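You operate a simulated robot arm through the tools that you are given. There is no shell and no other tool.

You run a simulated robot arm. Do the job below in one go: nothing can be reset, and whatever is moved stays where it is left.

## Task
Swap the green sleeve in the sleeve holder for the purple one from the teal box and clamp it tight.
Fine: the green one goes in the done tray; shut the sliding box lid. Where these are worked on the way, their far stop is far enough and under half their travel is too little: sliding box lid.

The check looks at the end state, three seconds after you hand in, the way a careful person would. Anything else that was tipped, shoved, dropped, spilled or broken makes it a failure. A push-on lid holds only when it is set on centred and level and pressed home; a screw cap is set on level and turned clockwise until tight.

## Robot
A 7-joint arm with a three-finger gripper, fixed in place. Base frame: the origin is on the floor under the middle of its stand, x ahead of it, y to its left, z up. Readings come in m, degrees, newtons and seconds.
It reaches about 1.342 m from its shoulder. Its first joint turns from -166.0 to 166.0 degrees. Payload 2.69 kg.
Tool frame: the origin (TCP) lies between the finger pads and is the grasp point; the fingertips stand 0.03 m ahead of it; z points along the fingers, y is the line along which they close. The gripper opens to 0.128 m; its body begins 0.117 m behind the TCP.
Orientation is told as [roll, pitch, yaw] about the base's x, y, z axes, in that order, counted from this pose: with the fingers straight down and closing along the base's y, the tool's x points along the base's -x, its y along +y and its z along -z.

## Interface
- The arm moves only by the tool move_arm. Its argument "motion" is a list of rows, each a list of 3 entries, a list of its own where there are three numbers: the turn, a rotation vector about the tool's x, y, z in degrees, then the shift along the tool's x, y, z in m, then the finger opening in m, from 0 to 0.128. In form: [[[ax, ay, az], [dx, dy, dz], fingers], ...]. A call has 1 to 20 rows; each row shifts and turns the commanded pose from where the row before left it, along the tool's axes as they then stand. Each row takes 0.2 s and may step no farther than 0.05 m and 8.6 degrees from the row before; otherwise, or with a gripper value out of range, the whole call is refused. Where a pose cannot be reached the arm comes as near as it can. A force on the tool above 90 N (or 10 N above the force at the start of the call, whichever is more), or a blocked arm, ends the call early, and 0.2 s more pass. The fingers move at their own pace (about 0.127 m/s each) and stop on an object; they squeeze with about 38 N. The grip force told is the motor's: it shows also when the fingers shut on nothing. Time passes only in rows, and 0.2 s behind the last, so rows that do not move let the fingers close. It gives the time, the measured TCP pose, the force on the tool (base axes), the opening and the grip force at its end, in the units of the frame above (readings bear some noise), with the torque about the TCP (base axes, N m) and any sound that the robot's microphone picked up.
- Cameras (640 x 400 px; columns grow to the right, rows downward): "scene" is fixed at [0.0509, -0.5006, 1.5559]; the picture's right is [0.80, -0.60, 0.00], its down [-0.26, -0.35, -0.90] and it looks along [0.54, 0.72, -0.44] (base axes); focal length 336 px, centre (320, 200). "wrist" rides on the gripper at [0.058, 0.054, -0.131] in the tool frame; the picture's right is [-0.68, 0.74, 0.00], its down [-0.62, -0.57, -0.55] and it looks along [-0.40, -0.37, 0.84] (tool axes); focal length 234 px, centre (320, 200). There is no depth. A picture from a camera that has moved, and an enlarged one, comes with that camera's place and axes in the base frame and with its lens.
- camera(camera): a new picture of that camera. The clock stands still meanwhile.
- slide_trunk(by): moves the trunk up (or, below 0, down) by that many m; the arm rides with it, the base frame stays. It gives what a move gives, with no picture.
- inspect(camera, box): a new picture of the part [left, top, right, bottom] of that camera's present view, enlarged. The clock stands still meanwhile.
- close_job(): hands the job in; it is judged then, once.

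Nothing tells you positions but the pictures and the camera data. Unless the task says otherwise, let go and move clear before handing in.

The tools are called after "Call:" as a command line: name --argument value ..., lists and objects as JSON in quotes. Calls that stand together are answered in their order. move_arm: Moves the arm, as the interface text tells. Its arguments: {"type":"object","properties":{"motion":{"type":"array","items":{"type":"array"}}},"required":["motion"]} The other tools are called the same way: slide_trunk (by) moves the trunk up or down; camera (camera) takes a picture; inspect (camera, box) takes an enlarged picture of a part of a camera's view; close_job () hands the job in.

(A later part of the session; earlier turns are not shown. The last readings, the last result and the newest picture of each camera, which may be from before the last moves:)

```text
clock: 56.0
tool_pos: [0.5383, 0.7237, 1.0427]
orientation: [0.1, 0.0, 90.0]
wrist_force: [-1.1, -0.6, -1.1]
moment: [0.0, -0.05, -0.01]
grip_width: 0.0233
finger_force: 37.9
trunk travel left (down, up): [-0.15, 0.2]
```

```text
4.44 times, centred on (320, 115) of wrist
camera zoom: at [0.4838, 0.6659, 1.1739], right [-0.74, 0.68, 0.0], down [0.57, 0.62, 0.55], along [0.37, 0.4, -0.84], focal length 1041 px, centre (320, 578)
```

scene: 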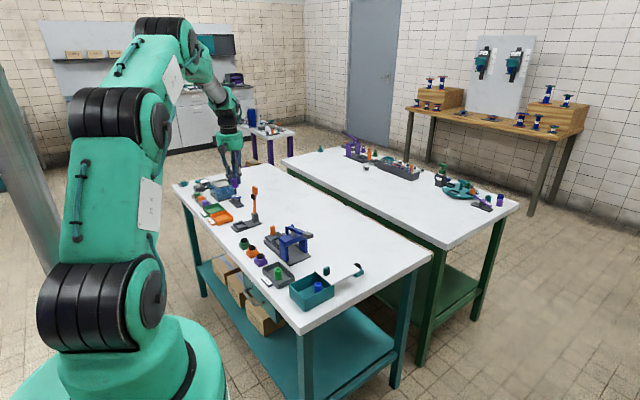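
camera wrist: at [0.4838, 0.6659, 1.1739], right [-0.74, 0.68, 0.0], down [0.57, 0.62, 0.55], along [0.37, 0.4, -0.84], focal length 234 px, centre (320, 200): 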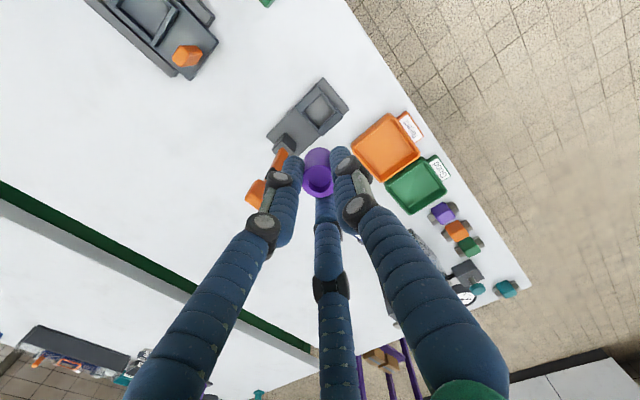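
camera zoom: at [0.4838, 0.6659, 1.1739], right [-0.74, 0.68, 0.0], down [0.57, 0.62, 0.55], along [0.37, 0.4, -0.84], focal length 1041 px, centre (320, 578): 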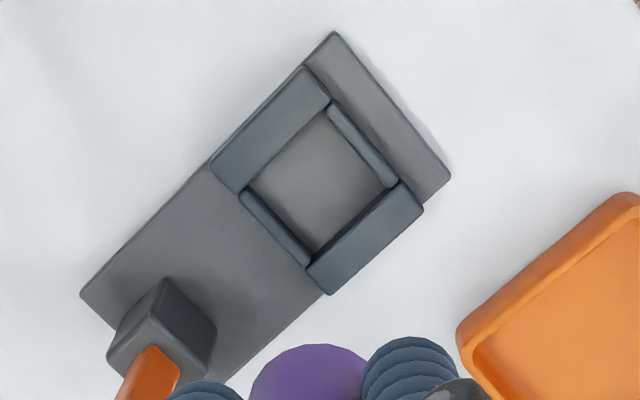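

The socket floor is centred right below the TCP, with about 4–5 mm of clearance per side. I'll descend to just above the socket walls.

Call:
move_arm --motion '[[[0, 0, 0], [0, 0, 0.04], 0.018], [[0, 0, 0], [0, 0, 0.04], 0.018], [[0, 0, 0], [0, 0, 0.04], 0.018], [[0, 0, 0], [0, 0, 0.03], 0.018], [[0, 0, 0], [0, 0, 0.02], 0.018], [[0, 0, 0], [0, 0, 0], 0.018]]'

Call:
inspect --camera "scene" --box '[210, 180, 274, 236]'

Call:
inspect --camera "wrist" --box '[220, 80, 420, 240]'

```text
clock: 57.4
tool_pos: [0.5402, 0.7242, 0.8733]
orientation: [0.0, -0.1, 90.0]
wrist_force: [0.2, 0.5, 0.1]
moment: [-0.02, 0.0, -0.03]
grip_width: 0.0234
finger_force: 38.4
trunk travel left (down, up): [-0.15, 0.2]
```

```text
7.14 times, centred on (242, 208) of scene
camera zoom: at [0.0509, -0.5006, 1.5559], right [0.8, -0.6, 0.0], down [-0.26, -0.35, -0.9], along [0.54, 0.72, -0.44], focal length 2402 px, centre (877, 143)
```

zoom: 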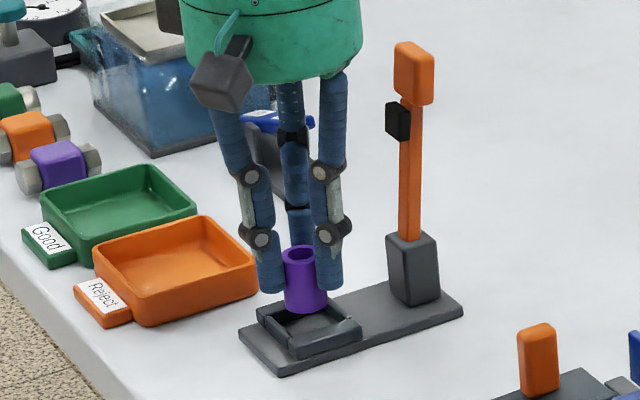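

```text
2.50 times, centred on (320, 160) of wrist
camera zoom: at [0.4848, 0.6653, 1.0041], right [-0.74, 0.68, 0.0], down [0.57, 0.62, 0.55], along [0.37, 0.4, -0.84], focal length 585 px, centre (320, 300)
```

zoom: 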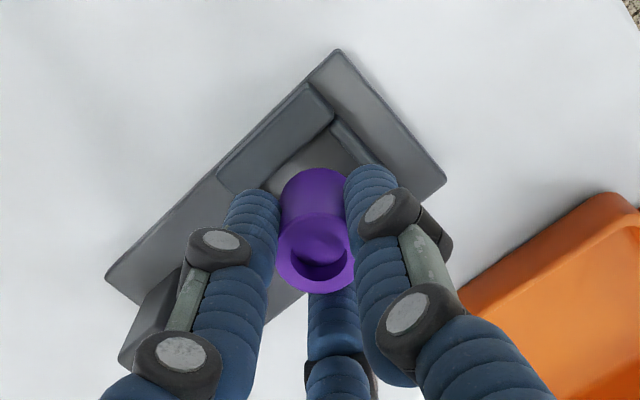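

It's aligned above the socket. I'll lower gently until contact.

Call:
move_arm --motion '[[[0, 0, 0], [0, 0.001, 0.008], 0.018], [[0, 0, 0], [0, 0, 0.006], 0.018], [[0, 0, 0], [0, 0, 0.003], 0.018], [[0, 0, 0], [0, 0, 0], 0.018]]'

Call:
inspect --camera "scene" --box '[210, 180, 274, 236]'

```text
clock: 58.4
tool_pos: [0.5388, 0.7237, 0.8576]
orientation: [-0.1, -0.1, 90.0]
wrist_force: [0.1, 0.1, -0.6]
moment: [-0.03, 0.0, 0.01]
grip_width: 0.0233
finger_force: 37.6
trunk travel left (down, up): [-0.15, 0.2]
```

```text
7.14 times, centred on (242, 208) of scene
camera zoom: at [0.0509, -0.5006, 1.5559], right [0.8, -0.6, 0.0], down [-0.26, -0.35, -0.9], along [0.54, 0.72, -0.44], focal length 2402 px, centre (877, 143)
```

zoom: 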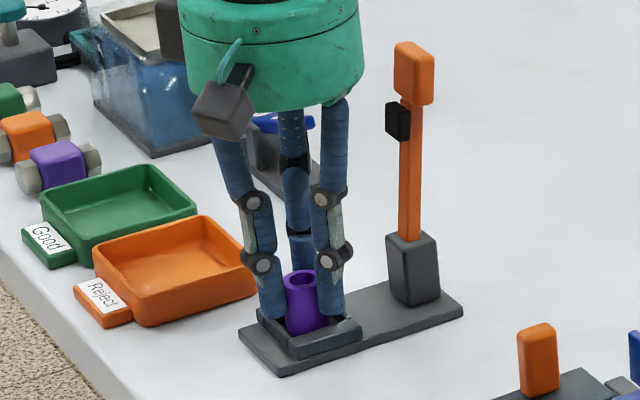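

Call:
move_arm --motion '[[[0, 0, 0], [0, 0, 0.0015], 0.018], [[0, 0, 0], [0, 0, 0.0015], 0.018], [[0, 0, 0], [0, 0, 0], 0.018]]'

```text
clock: 59.2
tool_pos: [0.5384, 0.7235, 0.8533]
orientation: [0.1, -0.1, 90.0]
wrist_force: [-0.6, 0.4, -0.1]
moment: [-0.01, -0.01, 0.03]
grip_width: 0.0233
finger_force: 37.6
trunk travel left (down, up): [-0.15, 0.2]
```

Call:
move_arm --motion '[[[0, 0, 0], [0, 0, 0.001], 0.018], [[0, 0, 0], [0, 0, 0.001], 0.018], [[0, 0, 0], [0, 0, 0], 0.018]]'

```text
clock: 60.0
tool_pos: [0.5388, 0.7236, 0.8537]
orientation: [-0.1, -0.1, 89.9]
wrist_force: [-1.9, -0.1, 7.1]
moment: [-0.03, 0.1, -0.01]
grip_width: 0.0234
finger_force: 38.2
trunk travel left (down, up): [-0.15, 0.2]
```

The sleeve has touched the socket floor (7 N up). I'll release it and lift clear.

Call:
move_arm --motion '[[[0, 0, 0], [0, 0, 0], 0.028], [[0, 0, 0], [0, 0, 0], 0.04], [[0, 0, 0], [0, 0, 0], 0.05], [[0, 0, 0], [0, 0, -0.02], 0.05], [[0, 0, 0], [0, 0, -0.04], 0.05], [[0, 0, 0], [0, 0, -0.05], 0.05], [[0, 0, 0], [0, 0, -0.05], 0.05], [[0, 0, 0], [0, 0, -0.05], 0.05], [[0, 0, 0], [0, 0, 0], 0.05]]'

Call:
inspect --camera "scene" --box '[210, 180, 274, 236]'

Call:
inspect --camera "wrist" --box '[240, 60, 400, 180]'

```text
clock: 62.0
tool_pos: [0.539, 0.7229, 1.0636]
orientation: [0.0, -0.1, 90.0]
wrist_force: [-0.1, -0.7, 0.2]
moment: [0.04, -0.03, 0.02]
grip_width: 0.05
finger_force: 0.1
trunk travel left (down, up): [-0.15, 0.2]
```

```text
7.14 times, centred on (242, 208) of scene
camera zoom: at [0.0509, -0.5006, 1.5559], right [0.8, -0.6, 0.0], down [-0.26, -0.35, -0.9], along [0.54, 0.72, -0.44], focal length 2402 px, centre (877, 143)
```

zoom: 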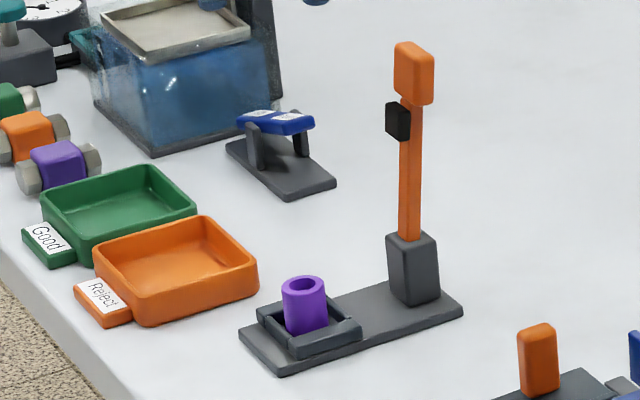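

```text
3.33 times, centred on (320, 120) of wrist
camera zoom: at [0.4836, 0.6639, 1.1929], right [-0.74, 0.68, 0.0], down [0.57, 0.62, 0.55], along [0.37, 0.4, -0.84], focal length 781 px, centre (320, 467)
```

zoom: 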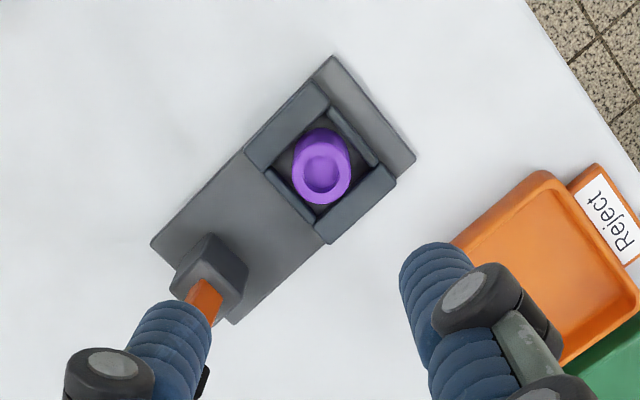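

The purple sleeve stands upright in the socket. To close the lever under control I'll cage the upright paddle loosely between the fingers from above, so I'm moving above it first to measure where it is.

Call:
move_arm --motion '[[[0, 0, 0], [0, -0.042, 0], 0.05], [[0, 0, 0], [0, -0.0425, 0], 0.05], [[0, 0, 0], [0, 0, 0], 0.05]]'

Call:
camera --camera "wrist"

Call:
inspect --camera "wrist" --box '[240, 80, 400, 220]'

Call:
inspect --camera "scene" --box '[210, 150, 290, 236]'

```text
clock: 62.8
tool_pos: [0.6239, 0.723, 1.0605]
orientation: [0.0, -0.1, 90.0]
wrist_force: [0.6, -0.4, -0.6]
moment: [0.03, 0.06, -0.01]
grip_width: 0.0499
finger_force: 0.1
trunk travel left (down, up): [-0.15, 0.2]
```

```text
taken
camera wrist: at [0.5688, 0.6642, 1.192], right [-0.74, 0.68, 0.0], down [0.57, 0.62, 0.55], along [0.37, 0.4, -0.84], focal length 234 px, centre (320, 200)
```

wrist: 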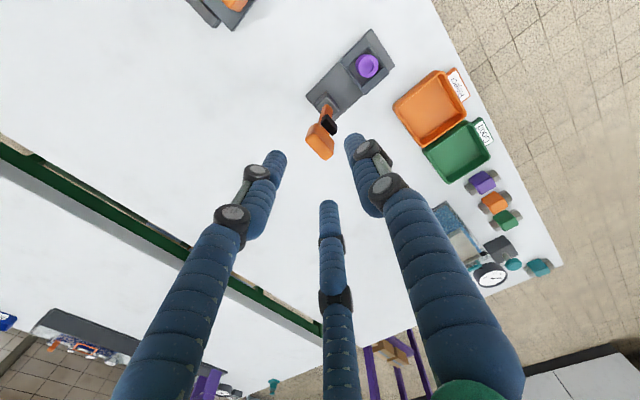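

```text
2.86 times, centred on (320, 150) of wrist
camera zoom: at [0.5688, 0.6642, 1.192], right [-0.74, 0.68, 0.0], down [0.57, 0.62, 0.55], along [0.37, 0.4, -0.84], focal length 669 px, centre (320, 343)
```

zoom: 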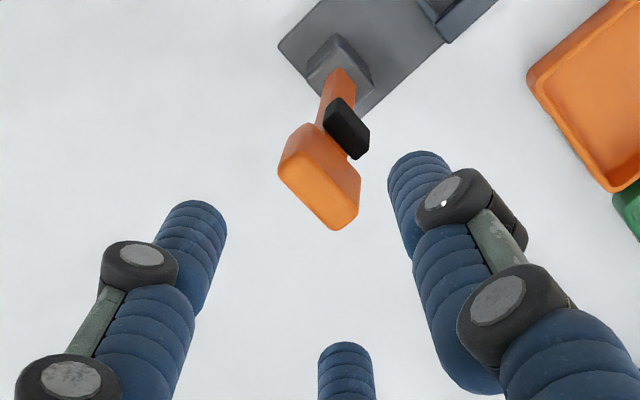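

```text
4.65 times, centred on (250, 193) of scene
camera zoom: at [0.0509, -0.5006, 1.5559], right [0.8, -0.6, 0.0], down [-0.26, -0.35, -0.9], along [0.54, 0.72, -0.44], focal length 1564 px, centre (646, 233)
```

zoom: 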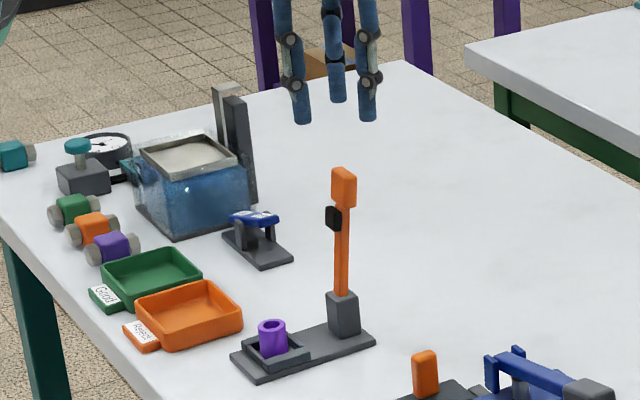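

Call:
inspect --camera "wrist" --box '[296, 95, 344, 170]'

Call:
inspect --camera "scene" --box '[232, 180, 272, 230]'

```text
5.33 times, centred on (320, 132) of wrist
camera zoom: at [0.5688, 0.6642, 1.192], right [-0.74, 0.68, 0.0], down [0.57, 0.62, 0.55], along [0.37, 0.4, -0.84], focal length 1249 px, centre (320, 560)
```

zoom: 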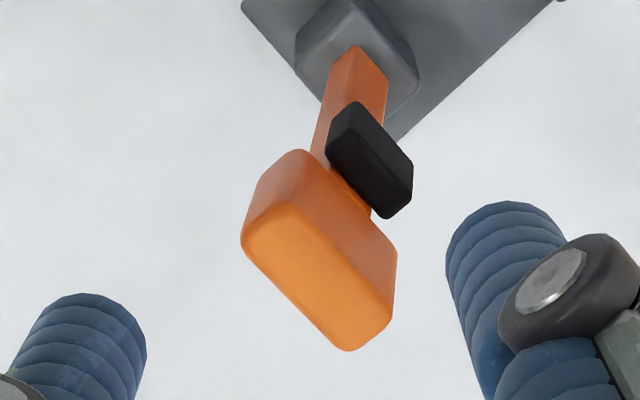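

```text
8.00 times, centred on (252, 205) of scene
camera zoom: at [0.0509, -0.5006, 1.5559], right [0.8, -0.6, 0.0], down [-0.26, -0.35, -0.9], along [0.54, 0.72, -0.44], focal length 2690 px, centre (864, 160)
```

zoom: 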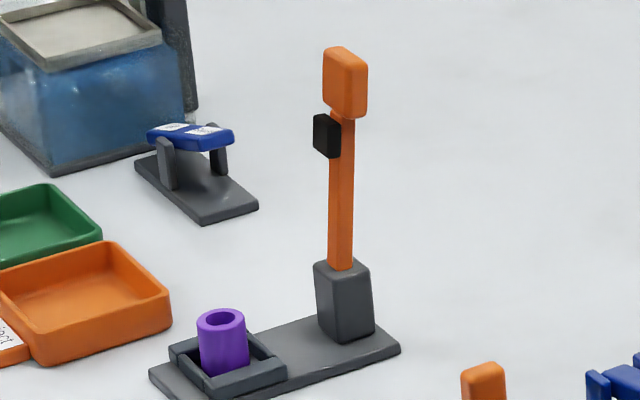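

The paddle end is at about (0.6236, 0.723, 0.971), directly under the tool. I'll set the finger opening to 32 mm, so the single finger goes on the −x side and two on the +x side, and lower around the paddle's outer 2 cm.

Call:
move_arm --motion '[[[0, 0, 0], [0, -0.0023, 0], 0.032], [[0, 0, 0], [0, 0, 0], 0.032], [[0, 0, 0], [0, 0, 0.025], 0.032], [[0, 0, 0], [0, 0, 0.015], 0.032], [[0, 0, 0], [0, 0, 0], 0.032]]'

Call:
inspect --camera "wrist" --box '[240, 80, 400, 220]'

Call:
inspect --camera "scene" --box '[220, 160, 284, 230]'

```text
clock: 64.0
tool_pos: [0.6246, 0.7232, 1.0225]
orientation: [0.0, 0.0, 90.0]
wrist_force: [-0.1, 0.6, -0.8]
moment: [-0.03, 0.0, -0.01]
grip_width: 0.032
finger_force: 0.0
trunk travel left (down, up): [-0.15, 0.2]
```

```text
2.86 times, centred on (320, 150) of wrist
camera zoom: at [0.5696, 0.6647, 1.1521], right [-0.74, 0.68, 0.0], down [0.57, 0.62, 0.55], along [0.37, 0.4, -0.84], focal length 669 px, centre (320, 343)
```

zoom: 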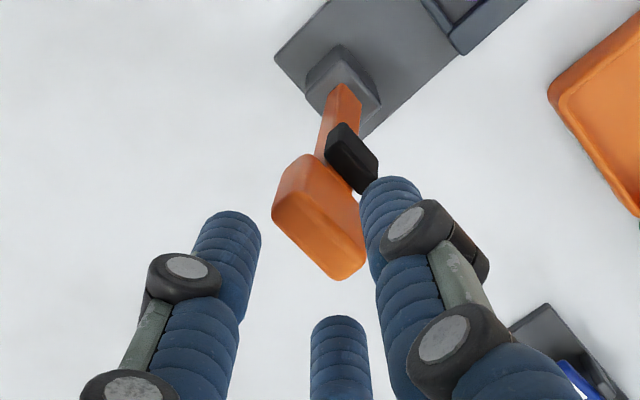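

```text
5.71 times, centred on (252, 195) of scene
camera zoom: at [0.0509, -0.5006, 1.5559], right [0.8, -0.6, 0.0], down [-0.26, -0.35, -0.9], along [0.54, 0.72, -0.44], focal length 1921 px, centre (709, 229)
```

zoom: 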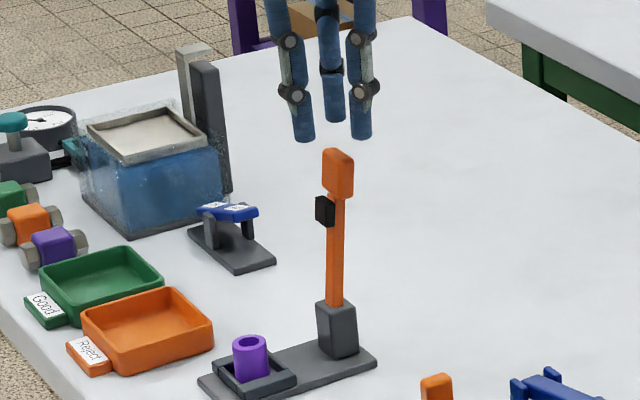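

Call:
move_arm --motion '[[[0, 0, 0], [0, -0.001, 0.015], 0.032], [[0, 0, 0], [0, 0, 0.015], 0.032], [[0, 0, 0], [0, 0, 0.0125], 0.032], [[0, 0, 0], [0, 0, 0], 0.032]]'

Call:
inspect --camera "wrist" --box '[240, 80, 400, 220]'

Call:
inspect --camera "scene" --box '[220, 160, 284, 230]'

```text
clock: 65.0
tool_pos: [0.6252, 0.7235, 0.9785]
orientation: [0.0, 0.0, 89.9]
wrist_force: [0.1, -0.3, 0.0]
moment: [0.0, 0.04, 0.0]
grip_width: 0.032
finger_force: 0.1
trunk travel left (down, up): [-0.15, 0.2]
```

```text
2.86 times, centred on (320, 150) of wrist
camera zoom: at [0.5709, 0.6651, 1.1098], right [-0.74, 0.68, 0.0], down [0.57, 0.62, 0.55], along [0.37, 0.4, -0.84], focal length 669 px, centre (320, 343)
```

zoom: 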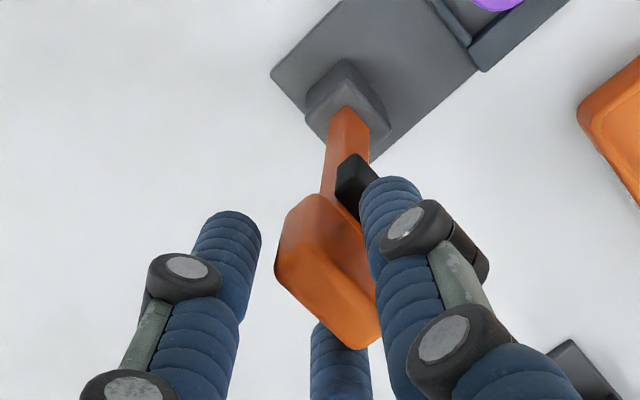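

```text
5.71 times, centred on (252, 195) of scene
camera zoom: at [0.0509, -0.5006, 1.5559], right [0.8, -0.6, 0.0], down [-0.26, -0.35, -0.9], along [0.54, 0.72, -0.44], focal length 1921 px, centre (709, 229)
```

zoom: 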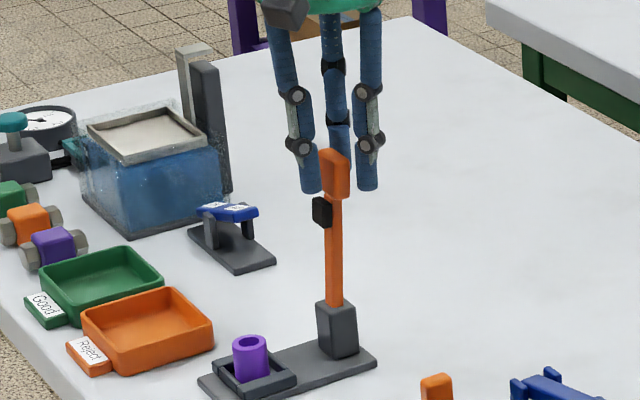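

The paddle is caged with no contact force. I'll start swinging the lever back over in small steps.

Call:
move_arm --motion '[[[4.4286, 0, 0], [0, 0.01389, -0.00138], 0.032], [[4.4286, 0, 0], [0, 0.01396, -0.0009], 0.032], [[4.4286, 0, 0], [0, 0.01397, -0.00037], 0.032], [[4.4286, 0, 0], [0, 0.01395, 0.00011], 0.032], [[0, 0, 0], [0, 0, 0], 0.032]]'

Call:
inspect --camera "scene" --box '[210, 160, 274, 230]'

Call:
inspect --camera "wrist" --box '[240, 80, 400, 220]'

```text
clock: 66.2
tool_pos: [0.5696, 0.7234, 0.9754]
orientation: [-17.8, -0.1, 90.1]
wrist_force: [-0.1, 0.8, -0.3]
moment: [-0.03, -0.02, -0.01]
grip_width: 0.0321
finger_force: 0.1
trunk travel left (down, up): [-0.15, 0.2]
```

```text
5.71 times, centred on (242, 195) of scene
camera zoom: at [0.0509, -0.5006, 1.5559], right [0.8, -0.6, 0.0], down [-0.26, -0.35, -0.9], along [0.54, 0.72, -0.44], focal length 1921 px, centre (766, 229)
```

zoom: 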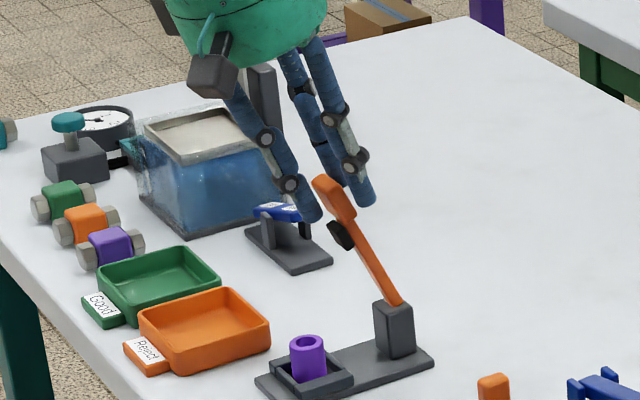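

```text
2.86 times, centred on (320, 150) of wrist
camera zoom: at [0.4779, 0.6653, 1.0836], right [-0.7, 0.68, -0.22], down [0.37, 0.62, 0.69], along [0.61, 0.4, -0.68], focal length 669 px, centre (320, 343)
```

zoom: 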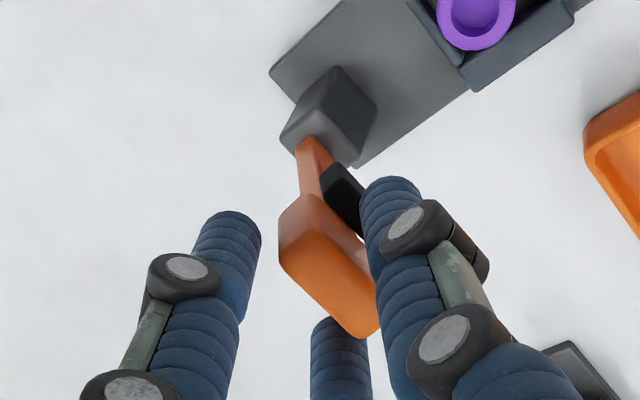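

The lever follows inside the cage with negligible force. Continuing.

Call:
move_arm --motion '[[[4.4286, 0, 0], [0, 0.01395, 0.00064], 0.032], [[4.4286, 0, 0], [0, 0.01387, 0.00115], 0.032], [[4.4286, 0, 0], [0, 0.01381, 0.00166], 0.032], [[4.4286, 0, 0], [0, 0.01372, 0.00216], 0.032], [[4.4286, 0, 0], [0, 0.0136, 0.00267], 0.032], [[0, 0, 0], [0, 0, 0], 0.032]]'

Call:
inspect --camera "scene" --box '[200, 165, 274, 235]'

Call:
inspect --camera "wrist" --box '[240, 80, 400, 220]'

```text
clock: 67.6
tool_pos: [0.5136, 0.7255, 0.9372]
orientation: [-39.8, -0.2, 90.1]
wrist_force: [-0.2, 1.4, 0.3]
moment: [-0.02, -0.02, 0.01]
grip_width: 0.0322
finger_force: 0.3
trunk travel left (down, up): [-0.15, 0.2]
```

```text
5.71 times, centred on (237, 200) of scene
camera zoom: at [0.0509, -0.5006, 1.5559], right [0.8, -0.6, 0.0], down [-0.26, -0.35, -0.9], along [0.54, 0.72, -0.44], focal length 1921 px, centre (794, 200)
```

zoom: 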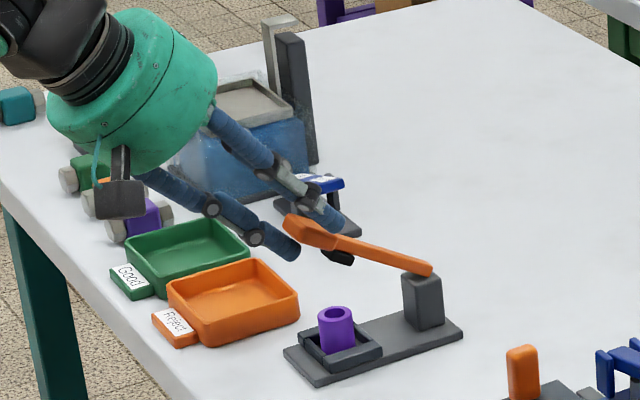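

```text
2.86 times, centred on (320, 150) of wrist
camera zoom: at [0.3869, 0.6658, 1.0034], right [-0.57, 0.68, -0.47], down [0.08, 0.62, 0.78], along [0.82, 0.4, -0.4], focal length 669 px, centre (320, 343)
```

zoom: 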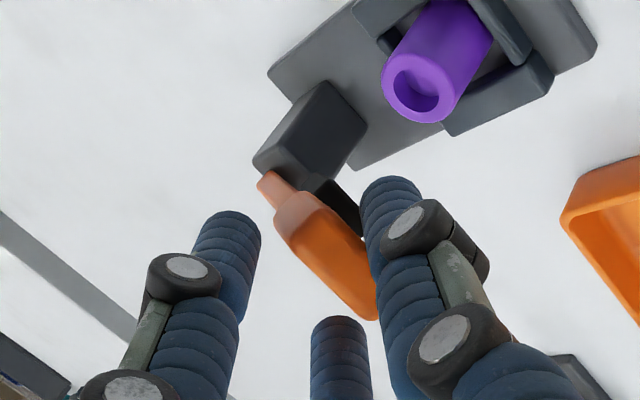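

Call:
move_arm --motion '[[[4.4286, 0, 0], [0, 0.01347, 0.00314], 0.032], [[4.4286, 0, 0], [0, 0.01331, 0.00364], 0.032], [[4.4286, 0, 0], [0, 0.01313, 0.00411], 0.032], [[0, 0, 0], [0, 0, 0], 0.032]]'

Call:
inspect --camera "scene" --box '[200, 165, 274, 235]'

Call:
inspect --camera "wrist" --box '[240, 80, 400, 220]'

```text
clock: 68.6
tool_pos: [0.4915, 0.7245, 0.9004]
orientation: [-53.2, 0.1, 90.0]
wrist_force: [0.5, -0.2, -0.2]
moment: [0.0, -0.03, 0.01]
grip_width: 0.0324
finger_force: 0.4
trunk travel left (down, up): [-0.15, 0.2]
```

```text
5.71 times, centred on (237, 200) of scene
camera zoom: at [0.0509, -0.5006, 1.5559], right [0.8, -0.6, 0.0], down [-0.26, -0.35, -0.9], along [0.54, 0.72, -0.44], focal length 1921 px, centre (794, 200)
```

zoom: 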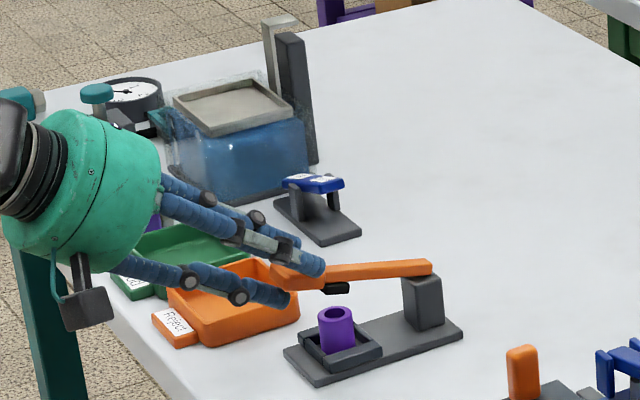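

```text
2.86 times, centred on (320, 150) of wrist
camera zoom: at [0.3543, 0.6653, 0.9366], right [-0.44, 0.68, -0.59], down [-0.1, 0.62, 0.78], along [0.89, 0.4, -0.2], focal length 669 px, centre (320, 343)
```

zoom: 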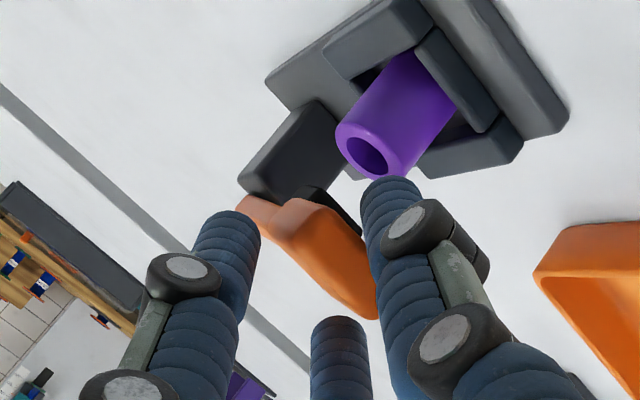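

Call:
move_arm --motion '[[[4.4286, 0, 0], [0, 0.01295, 0.00458], 0.032], [[2.5, 0, 0], [0, 0.0064, 0.0025], 0.032], [[1.9286, 0, 0], [0, 0.0063, 0.0025], 0.032], [[0, 0, 0], [0, 0, 0], 0.032]]'

Call:
inspect --camera "scene" --box '[200, 165, 274, 235]'

Call:
inspect --camera "wrist" --box '[240, 80, 400, 220]'

```text
clock: 69.6
tool_pos: [0.485, 0.7226, 0.8744]
orientation: [-62.0, 0.0, 90.0]
wrist_force: [-0.4, 0.8, -0.3]
moment: [-0.03, 0.04, -0.04]
grip_width: 0.0326
finger_force: 0.8
trunk travel left (down, up): [-0.15, 0.2]
```

```text
5.71 times, centred on (237, 200) of scene
camera zoom: at [0.0509, -0.5006, 1.5559], right [0.8, -0.6, 0.0], down [-0.26, -0.35, -0.9], along [0.54, 0.72, -0.44], focal length 1921 px, centre (794, 200)
```

zoom: 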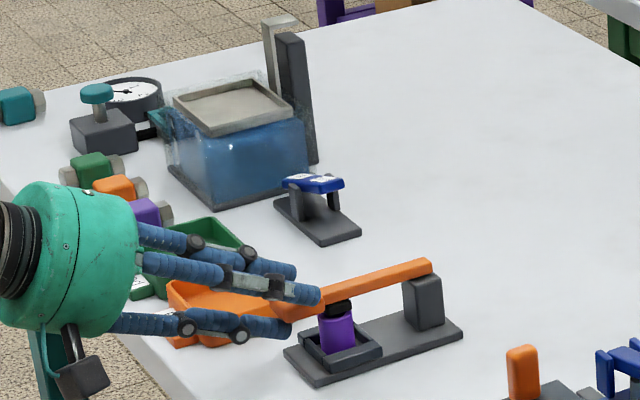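

```text
2.86 times, centred on (320, 150) of wrist
camera zoom: at [0.3437, 0.6648, 0.8889], right [-0.35, 0.68, -0.65], down [-0.22, 0.62, 0.76], along [0.91, 0.4, -0.06], focal length 669 px, centre (320, 343)
```

zoom: 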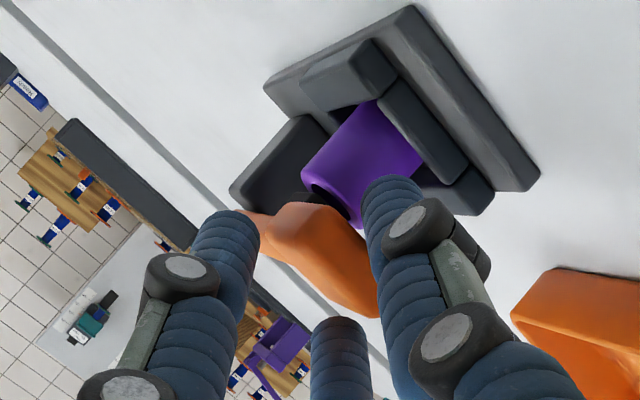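

The pad is about on the sleeve. I'll lower a few mm more so the lever rests on it.

Call:
move_arm --motion '[[[0, 0, 0], [0, 0.0026, 0.0014], 0.034], [[0, 0, 0], [0, 0.0026, 0.0014], 0.036], [[0, 0, 0], [0, 0, 0], 0.036]]'

Call:
inspect --camera "scene" --box '[210, 190, 274, 235]'

Call:
inspect --camera "wrist" --box '[240, 80, 400, 220]'

```text
clock: 70.4
tool_pos: [0.4847, 0.7229, 0.8708]
orientation: [-62.0, 0.0, 90.0]
wrist_force: [-0.2, 2.5, 2.8]
moment: [0.06, -0.11, 0.1]
grip_width: 0.0383
finger_force: 1.9
trunk travel left (down, up): [-0.15, 0.2]
```

```text
8.89 times, centred on (242, 212) of scene
camera zoom: at [0.0509, -0.5006, 1.5559], right [0.8, -0.6, 0.0], down [-0.26, -0.35, -0.9], along [0.54, 0.72, -0.44], focal length 2989 px, centre (1013, 89)
```

zoom: 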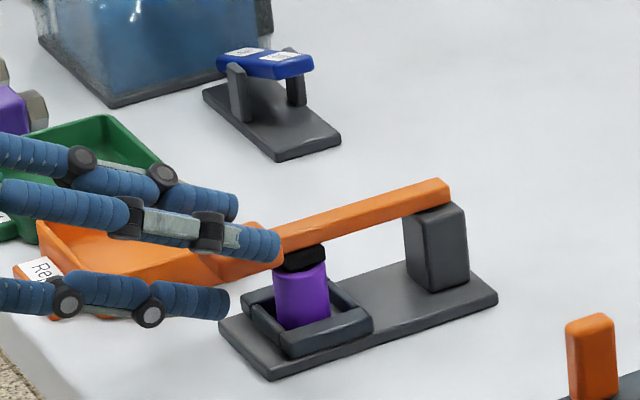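

```text
2.86 times, centred on (320, 150) of wrist
camera zoom: at [0.3435, 0.6655, 0.8838], right [-0.35, 0.68, -0.65], down [-0.22, 0.62, 0.76], along [0.91, 0.4, -0.06], focal length 669 px, centre (320, 343)
```

zoom: 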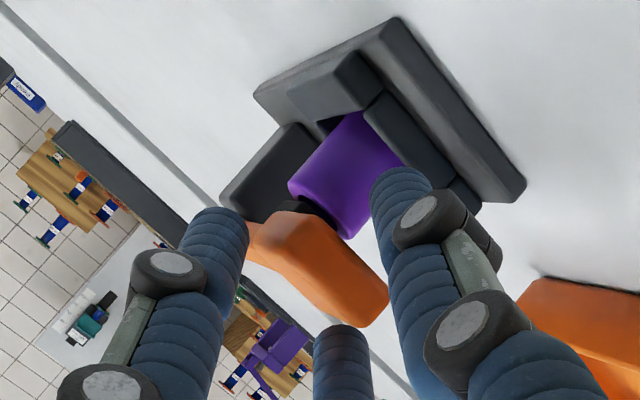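

The lever rests on the sleeve and the fingers are barely touching. I'll open the fingers and back straight out toward −x.

Call:
move_arm --motion '[[[0, 0, 0], [0, 0, 0], 0.045], [[0, 0, 0], [0, 0, 0], 0.055], [[0, 0, 0], [0, 0, 0], 0.055], [[0, 0, 0], [0, 0.0047, -0.0088], 0.055], [[0, 0, 0], [0, 0.0047, -0.0088], 0.055], [[0, 0, 0], [0, 0.0047, -0.0088], 0.055], [[0, 0, 0], [0, 0.0047, -0.0088], 0.055], [[0, 0, 0], [0, 0.0047, -0.0088], 0.055], [[0, 0, 0], [0, 0.0047, -0.0088], 0.055], [[0, 0, 0], [0, 0, 0], 0.055]]'

Call:
inspect --camera "scene" --box '[200, 180, 274, 235]'

Call:
camera --camera "wrist"

```text
clock: 72.6
tool_pos: [0.4257, 0.7234, 0.8704]
orientation: [-62.0, 0.0, 90.1]
wrist_force: [0.0, 0.2, 1.1]
moment: [0.0, 0.01, -0.01]
grip_width: 0.0552
finger_force: 0.1
trunk travel left (down, up): [-0.15, 0.2]
```

```text
7.27 times, centred on (237, 208) of scene
camera zoom: at [0.0509, -0.5006, 1.5559], right [0.8, -0.6, 0.0], down [-0.26, -0.35, -0.9], along [0.54, 0.72, -0.44], focal length 2445 px, centre (924, 146)
```

zoom: 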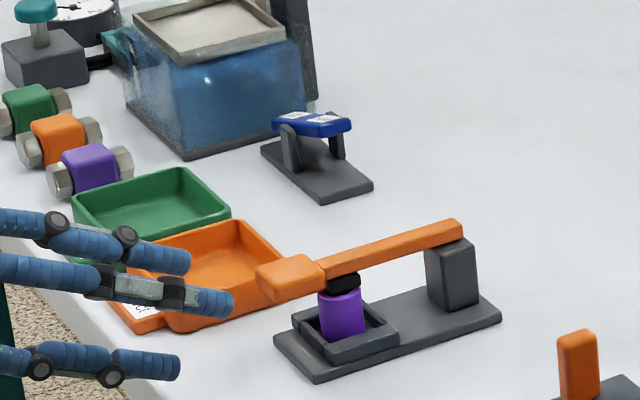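

```text
taken
camera wrist: at [0.2839, 0.665, 0.8834], right [-0.35, 0.68, -0.65], down [-0.22, 0.62, 0.76], along [0.91, 0.4, -0.06], focal length 234 px, centre (320, 200)
```

wrist: 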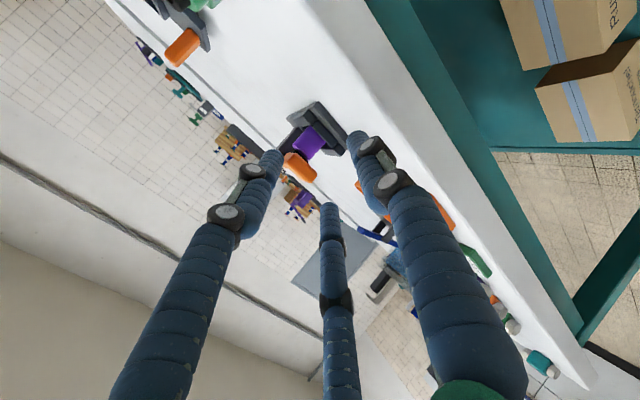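

The lever is resting down on the purple sleeve. I'll go up, bring the tool back to vertical with fingers closed, and press down on the paddle to clamp it tight.

Call:
move_arm --motion '[[[0, 0, 0], [0, -0.0331, -0.0176], 0.04], [[0, 0, 0], [0, -0.0331, -0.0176], 0.03], [[0, 0, 0], [0, -0.0331, -0.0176], 0.02], [[0, 0, 0], [0, -0.0331, -0.0176], 0.0], [[-7.75, 0, 0], [0, 0, 0], 0.0], [[-7.75, 0, 0], [0, 0, 0], 0.0], [[-7.75, 0, 0], [0, 0, 0], 0.0], [[-7.75, 0, 0], [0, 0, 0], 0.0], [[-7.75, 0, 0], [0, 0, 0], 0.0], [[-7.75, 0, 0], [0, 0, 0], 0.0], [[-7.75, 0, 0], [0, 0, 0], 0.0], [[-7.75, 0, 0], [0, 0, 0], 0.0], [[0, 0, 0], [0, 0, 0], 0.0]]'

Call:
inspect --camera "scene" --box '[220, 204, 268, 234]'

Call:
camera --camera "wrist"

```text
clock: 75.4
tool_pos: [0.4252, 0.7235, 1.0207]
orientation: [0.0, 0.0, 90.0]
wrist_force: [0.5, 0.2, 1.0]
moment: [0.04, 0.09, 0.01]
grip_width: 0.0023
finger_force: 31.3
trunk travel left (down, up): [-0.15, 0.2]
```

```text
13.33 times, centred on (244, 219) of scene
camera zoom: at [0.0509, -0.5006, 1.5559], right [0.8, -0.6, 0.0], down [-0.26, -0.35, -0.9], along [0.54, 0.72, -0.44], focal length 4483 px, centre (1333, -53)
```

zoom: 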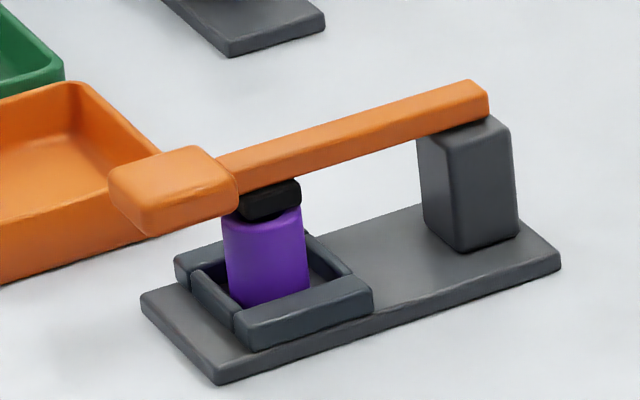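

```text
taken
camera wrist: at [0.3715, 0.665, 1.1504], right [-0.74, 0.68, 0.0], down [0.57, 0.62, 0.55], along [0.37, 0.4, -0.84], focal length 234 px, centre (320, 200)
```

wrist: 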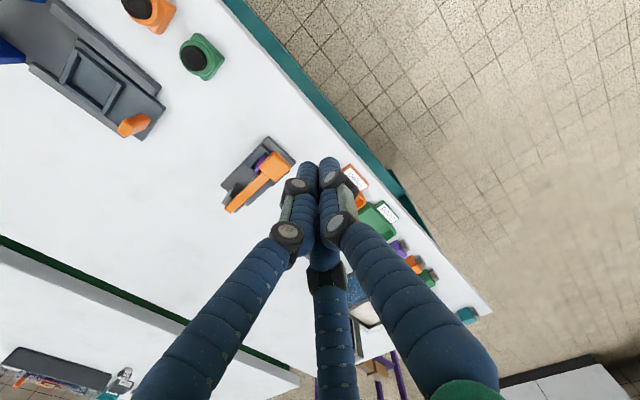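

The lever is back at the same angle as when it was clamped originally. I'll press down on the paddle with closed fingertips to make sure it's tight.

Call:
move_arm --motion '[[[0, 0, 0], [0, -0.0405, 0], 0.0], [[0, 0, 0], [0, -0.0405, 0], 0.0], [[0, 0, 0], [0, 0, 0.04], 0.0], [[0, 0, 0], [0, 0, 0.04], 0.0], [[0, 0, 0], [0, 0, 0.035], 0.0], [[0, 0, 0], [0, 0, 0.007], 0.0], [[0, 0, 0], [0, 0, 0], 0.0]]'

Call:
inspect --camera "scene" --box '[210, 180, 274, 235]'

```text
clock: 77.0
tool_pos: [0.5073, 0.7239, 0.8975]
orientation: [0.1, 0.0, 90.0]
wrist_force: [-0.5, 0.2, -0.2]
moment: [-0.01, 0.02, 0.0]
grip_width: 0.0022
finger_force: 31.4
trunk travel left (down, up): [-0.15, 0.2]
```

```text
7.27 times, centred on (242, 208) of scene
camera zoom: at [0.0509, -0.5006, 1.5559], right [0.8, -0.6, 0.0], down [-0.26, -0.35, -0.9], along [0.54, 0.72, -0.44], focal length 2445 px, centre (887, 146)
```

zoom: 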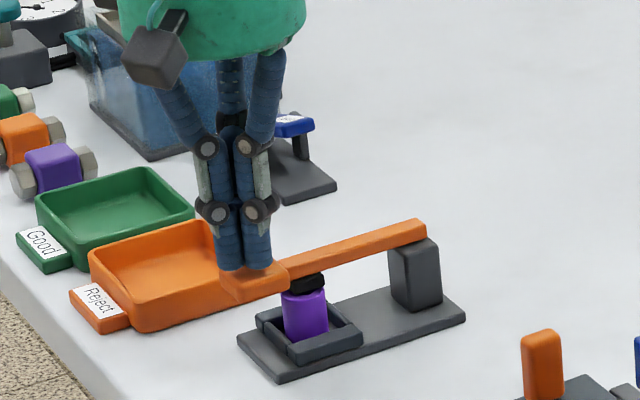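

Call:
move_arm --motion '[[[0, 0, 0], [0, 0, 0.002], 0.0], [[0, 0, 0], [0, 0, 0.002], 0.0], [[0, 0, 0], [0, 0, 0.001], 0.0], [[0, 0, 0], [0, 0, 0], 0.0]]'

```text
clock: 78.0
tool_pos: [0.506, 0.7243, 0.8926]
orientation: [0.0, 0.0, 90.0]
wrist_force: [0.3, 0.9, -0.4]
moment: [0.02, -0.01, 0.0]
grip_width: 0.002
finger_force: 31.6
trunk travel left (down, up): [-0.15, 0.2]
```

Call:
move_arm --motion '[[[0, 0, 0], [0, 0, 0.0015], 0.0], [[0, 0, 0], [0, 0, 0.0015], 0.0], [[0, 0, 0], [0, 0, 0], 0.0]]'

```text
clock: 78.8
tool_pos: [0.5068, 0.7235, 0.8918]
orientation: [-0.1, -0.1, 90.0]
wrist_force: [-3.6, -3.1, 12.0]
moment: [-0.11, -0.03, -0.04]
grip_width: 0.0021
finger_force: 31.1
trunk travel left (down, up): [-0.15, 0.2]
```

Contact at 12 N. I'll press on to roughly 40–50 N.

Call:
move_arm --motion '[[[0, 0, 0], [0, 0, 0.001], 0.0], [[0, 0, 0], [0, 0, 0.001], 0.0], [[0, 0, 0], [0, 0, 0], 0.0]]'

Call:
inspect --camera "scene" --box '[210, 180, 274, 235]'

```text
clock: 79.6
tool_pos: [0.5068, 0.7242, 0.8909]
orientation: [-0.1, -0.1, 90.0]
wrist_force: [-3.8, -2.5, 28.0]
moment: [-0.11, -0.13, -0.09]
grip_width: 0.0021
finger_force: 31.4
trunk travel left (down, up): [-0.15, 0.2]
```

```text
7.27 times, centred on (242, 208) of scene
camera zoom: at [0.0509, -0.5006, 1.5559], right [0.8, -0.6, 0.0], down [-0.26, -0.35, -0.9], along [0.54, 0.72, -0.44], focal length 2445 px, centre (887, 146)
```

zoom: 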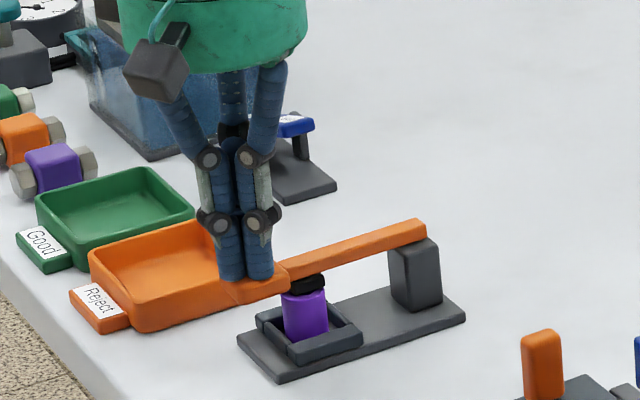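

Call:
move_arm --motion '[[[0, 0, 0], [0, 0, 0.001], 0.0], [[0, 0, 0], [0, 0, 0.001], 0.0], [[0, 0, 0], [0, 0, 0], 0.0]]'

```text
clock: 80.4
tool_pos: [0.5064, 0.7241, 0.8893]
orientation: [-0.2, -0.3, 90.1]
wrist_force: [-6.0, -0.1, 45.2]
moment: [-0.08, -0.28, -0.01]
grip_width: 0.0018
finger_force: 31.3
trunk travel left (down, up): [-0.15, 0.2]
```

It's firm at 45 N with no further travel, so the clamp is seated. I'll lift off and check.

Call:
move_arm --motion '[[[0, 0, 0], [0, 0, -0.005], 0.0], [[0, 0, 0], [0, 0, -0.02], 0.0], [[0, 0, 0], [0, 0, -0.04], 0.0], [[0, 0, 0], [0, 0, -0.05], 0.0], [[0, 0, 0], [0, 0, -0.05], 0.0], [[0, 0, 0], [0, 0, 0], 0.0]]'

Call:
inspect --camera "scene" --box '[220, 204, 268, 234]'

Call:
camera --camera "wrist"

```text
clock: 81.8
tool_pos: [0.5076, 0.7235, 1.0521]
orientation: [0.0, 0.0, 90.0]
wrist_force: [0.1, -0.5, 1.1]
moment: [0.06, -0.03, 0.03]
grip_width: 0.0022
finger_force: 31.2
trunk travel left (down, up): [-0.15, 0.2]
```

```text
13.33 times, centred on (244, 219) of scene
camera zoom: at [0.0509, -0.5006, 1.5559], right [0.8, -0.6, 0.0], down [-0.26, -0.35, -0.9], along [0.54, 0.72, -0.44], focal length 4483 px, centre (1333, -53)
```

zoom: 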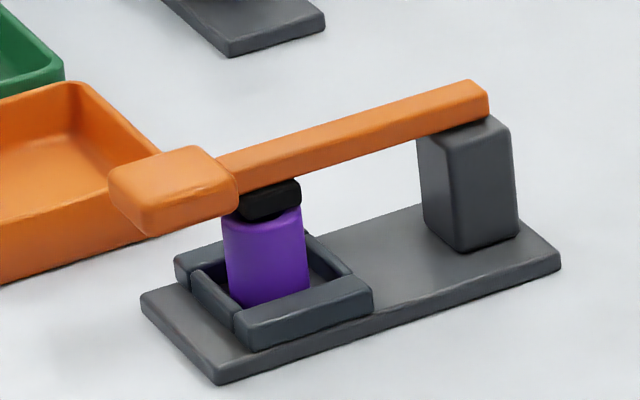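

```text
taken
camera wrist: at [0.4523, 0.6651, 1.1826], right [-0.74, 0.68, 0.0], down [0.57, 0.62, 0.55], along [0.37, 0.4, -0.84], focal length 234 px, centre (320, 200)
```

wrist: 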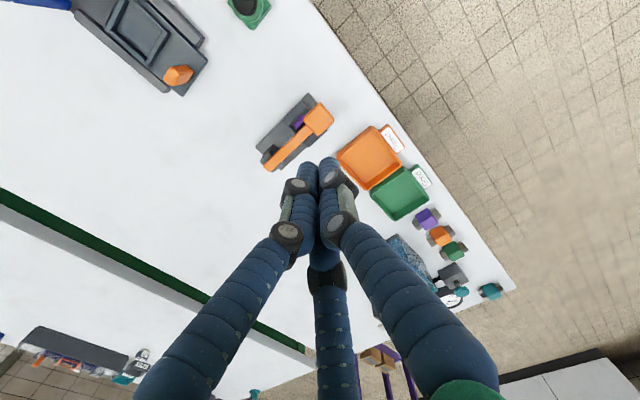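

The purple sleeve is clamped under the lever pad. Next is closing the box lid, so I'm heading to a point above and behind (+x of) the lid knob with the fingers closed.

Call:
move_arm --motion '[[[0, 0, 0], [0.0416, -0.0098, 0], 0.0], [[0, 0, 0], [0.0416, -0.0098, 0], 0.0], [[0, 0, 0], [0.0416, -0.0098, 0], 0.0], [[0, 0, 0], [0.0416, -0.0098, 0], 0.0], [[0, 0, 0], [0.0416, -0.0098, 0], 0.0], [[0, 0, 0], [0.0416, -0.0098, 0], 0.0], [[0, 0, 0], [0.0416, -0.0098, 0], 0.0], [[0, 0, 0], [0.0416, -0.0098, 0], 0.0], [[0, 0, 0], [0.0416, -0.0098, 0], 0.0], [[0, 0, 0], [0.0416, -0.0098, 0], 0.0], [[0, 0, 0], [0.0416, -0.0098, 0], 0.0], [[0, 0, 0], [0.0416, -0.0098, 0], 0.0], [[0, 0, 0], [0.0416, -0.0098, 0], 0.0], [[0, 0, 0], [0, 0, 0], 0.0]]'

Call:
camera --camera "wrist"

Call:
inspect --camera "scene" --box '[270, 190, 380, 310]'

```text
clock: 84.8
tool_pos: [0.6352, 0.1827, 1.053]
orientation: [0.0, 0.0, 90.0]
wrist_force: [0.3, 0.0, 0.7]
moment: [0.06, 0.0, 0.01]
grip_width: 0.0019
finger_force: 31.2
trunk travel left (down, up): [-0.15, 0.2]
```

```text
taken
camera wrist: at [0.5806, 0.1234, 1.1822], right [-0.74, 0.68, 0.0], down [0.57, 0.62, 0.55], along [0.37, 0.4, -0.84], focal length 234 px, centre (320, 200)
```

wrist: 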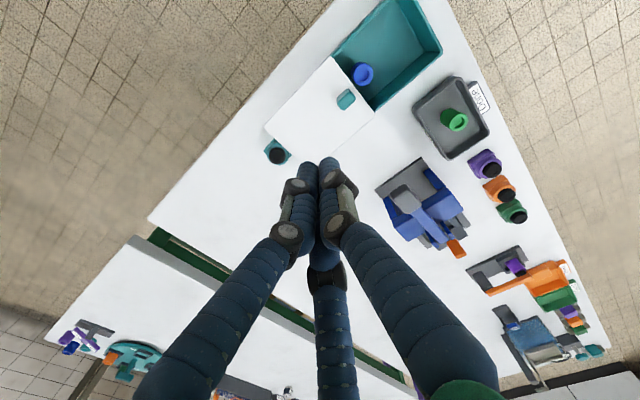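

```text
3.33 times, centred on (325, 250) of scene
camera zoom: at [0.0509, -0.5006, 1.5559], right [0.8, -0.6, 0.0], down [-0.26, -0.35, -0.9], along [0.54, 0.72, -0.44], focal length 1121 px, centre (303, 33)
```

zoom: 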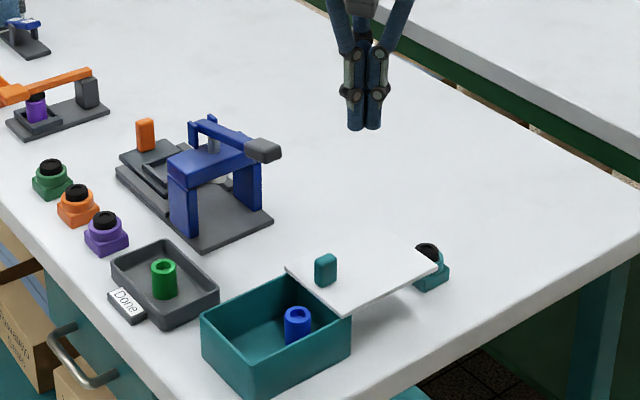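

Call:
inspect --camera "wrist" --box '[260, 50, 400, 180]'

```text
3.08 times, centred on (330, 115) of wrist
camera zoom: at [0.5806, 0.1234, 1.1822], right [-0.74, 0.68, 0.0], down [0.57, 0.62, 0.55], along [0.37, 0.4, -0.84], focal length 720 px, centre (289, 462)
```

zoom: 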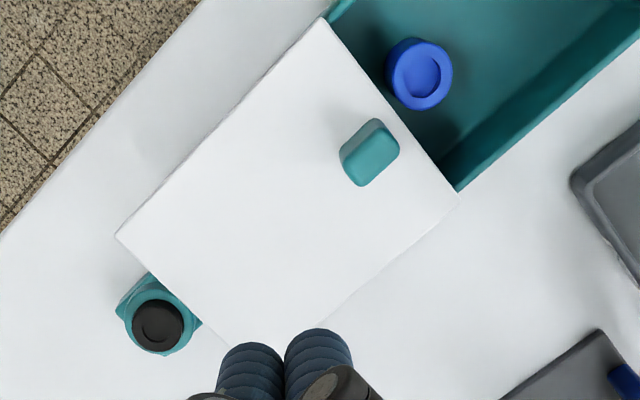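

The knob is at about (0.593, 0.184). I'll descend behind it and then push it toward −x.

Call:
move_arm --motion '[[[0, 0, 0], [-0.001, 0, 0.04], 0.0], [[0, 0, 0], [0, 0, 0.04], 0.0], [[0, 0, 0], [0, 0, 0.04], 0.0], [[0, 0, 0], [0, 0, 0.03], 0.0], [[0, 0, 0], [0, 0, 0.014], 0.0], [[0, 0, 0], [0, 0, 0], 0.0]]'

Call:
inspect --camera "scene" --box '[280, 220, 376, 310]'

Call:
inspect --camera "wrist" --box '[240, 60, 400, 200]'

```text
clock: 86.2
tool_pos: [0.6338, 0.1834, 0.8873]
orientation: [0.1, 0.0, 90.1]
wrist_force: [0.1, -0.1, -0.5]
moment: [-0.02, 0.02, -0.02]
grip_width: 0.0023
finger_force: 31.5
trunk travel left (down, up): [-0.15, 0.2]
```

```text
4.44 times, centred on (328, 265) of scene
camera zoom: at [0.0509, -0.5006, 1.5559], right [0.8, -0.6, 0.0], down [-0.26, -0.35, -0.9], along [0.54, 0.72, -0.44], focal length 1494 px, centre (284, -89)
```

zoom: 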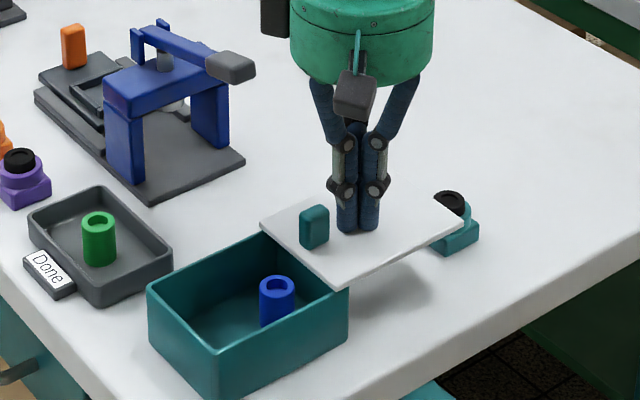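

```text
2.86 times, centred on (320, 130) of wrist
camera zoom: at [0.5797, 0.1254, 1.0179], right [-0.74, 0.68, 0.0], down [0.57, 0.62, 0.55], along [0.37, 0.4, -0.84], focal length 669 px, centre (320, 400)
```

zoom: 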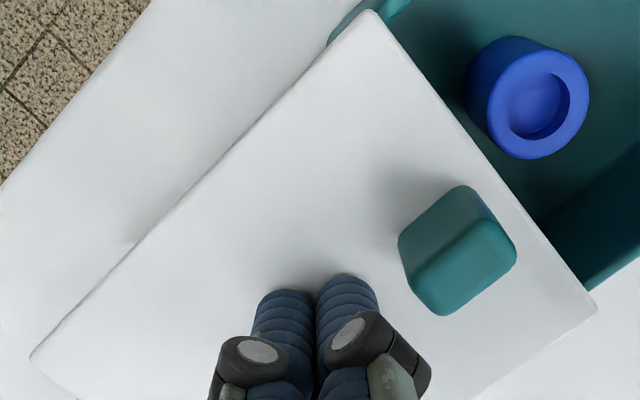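

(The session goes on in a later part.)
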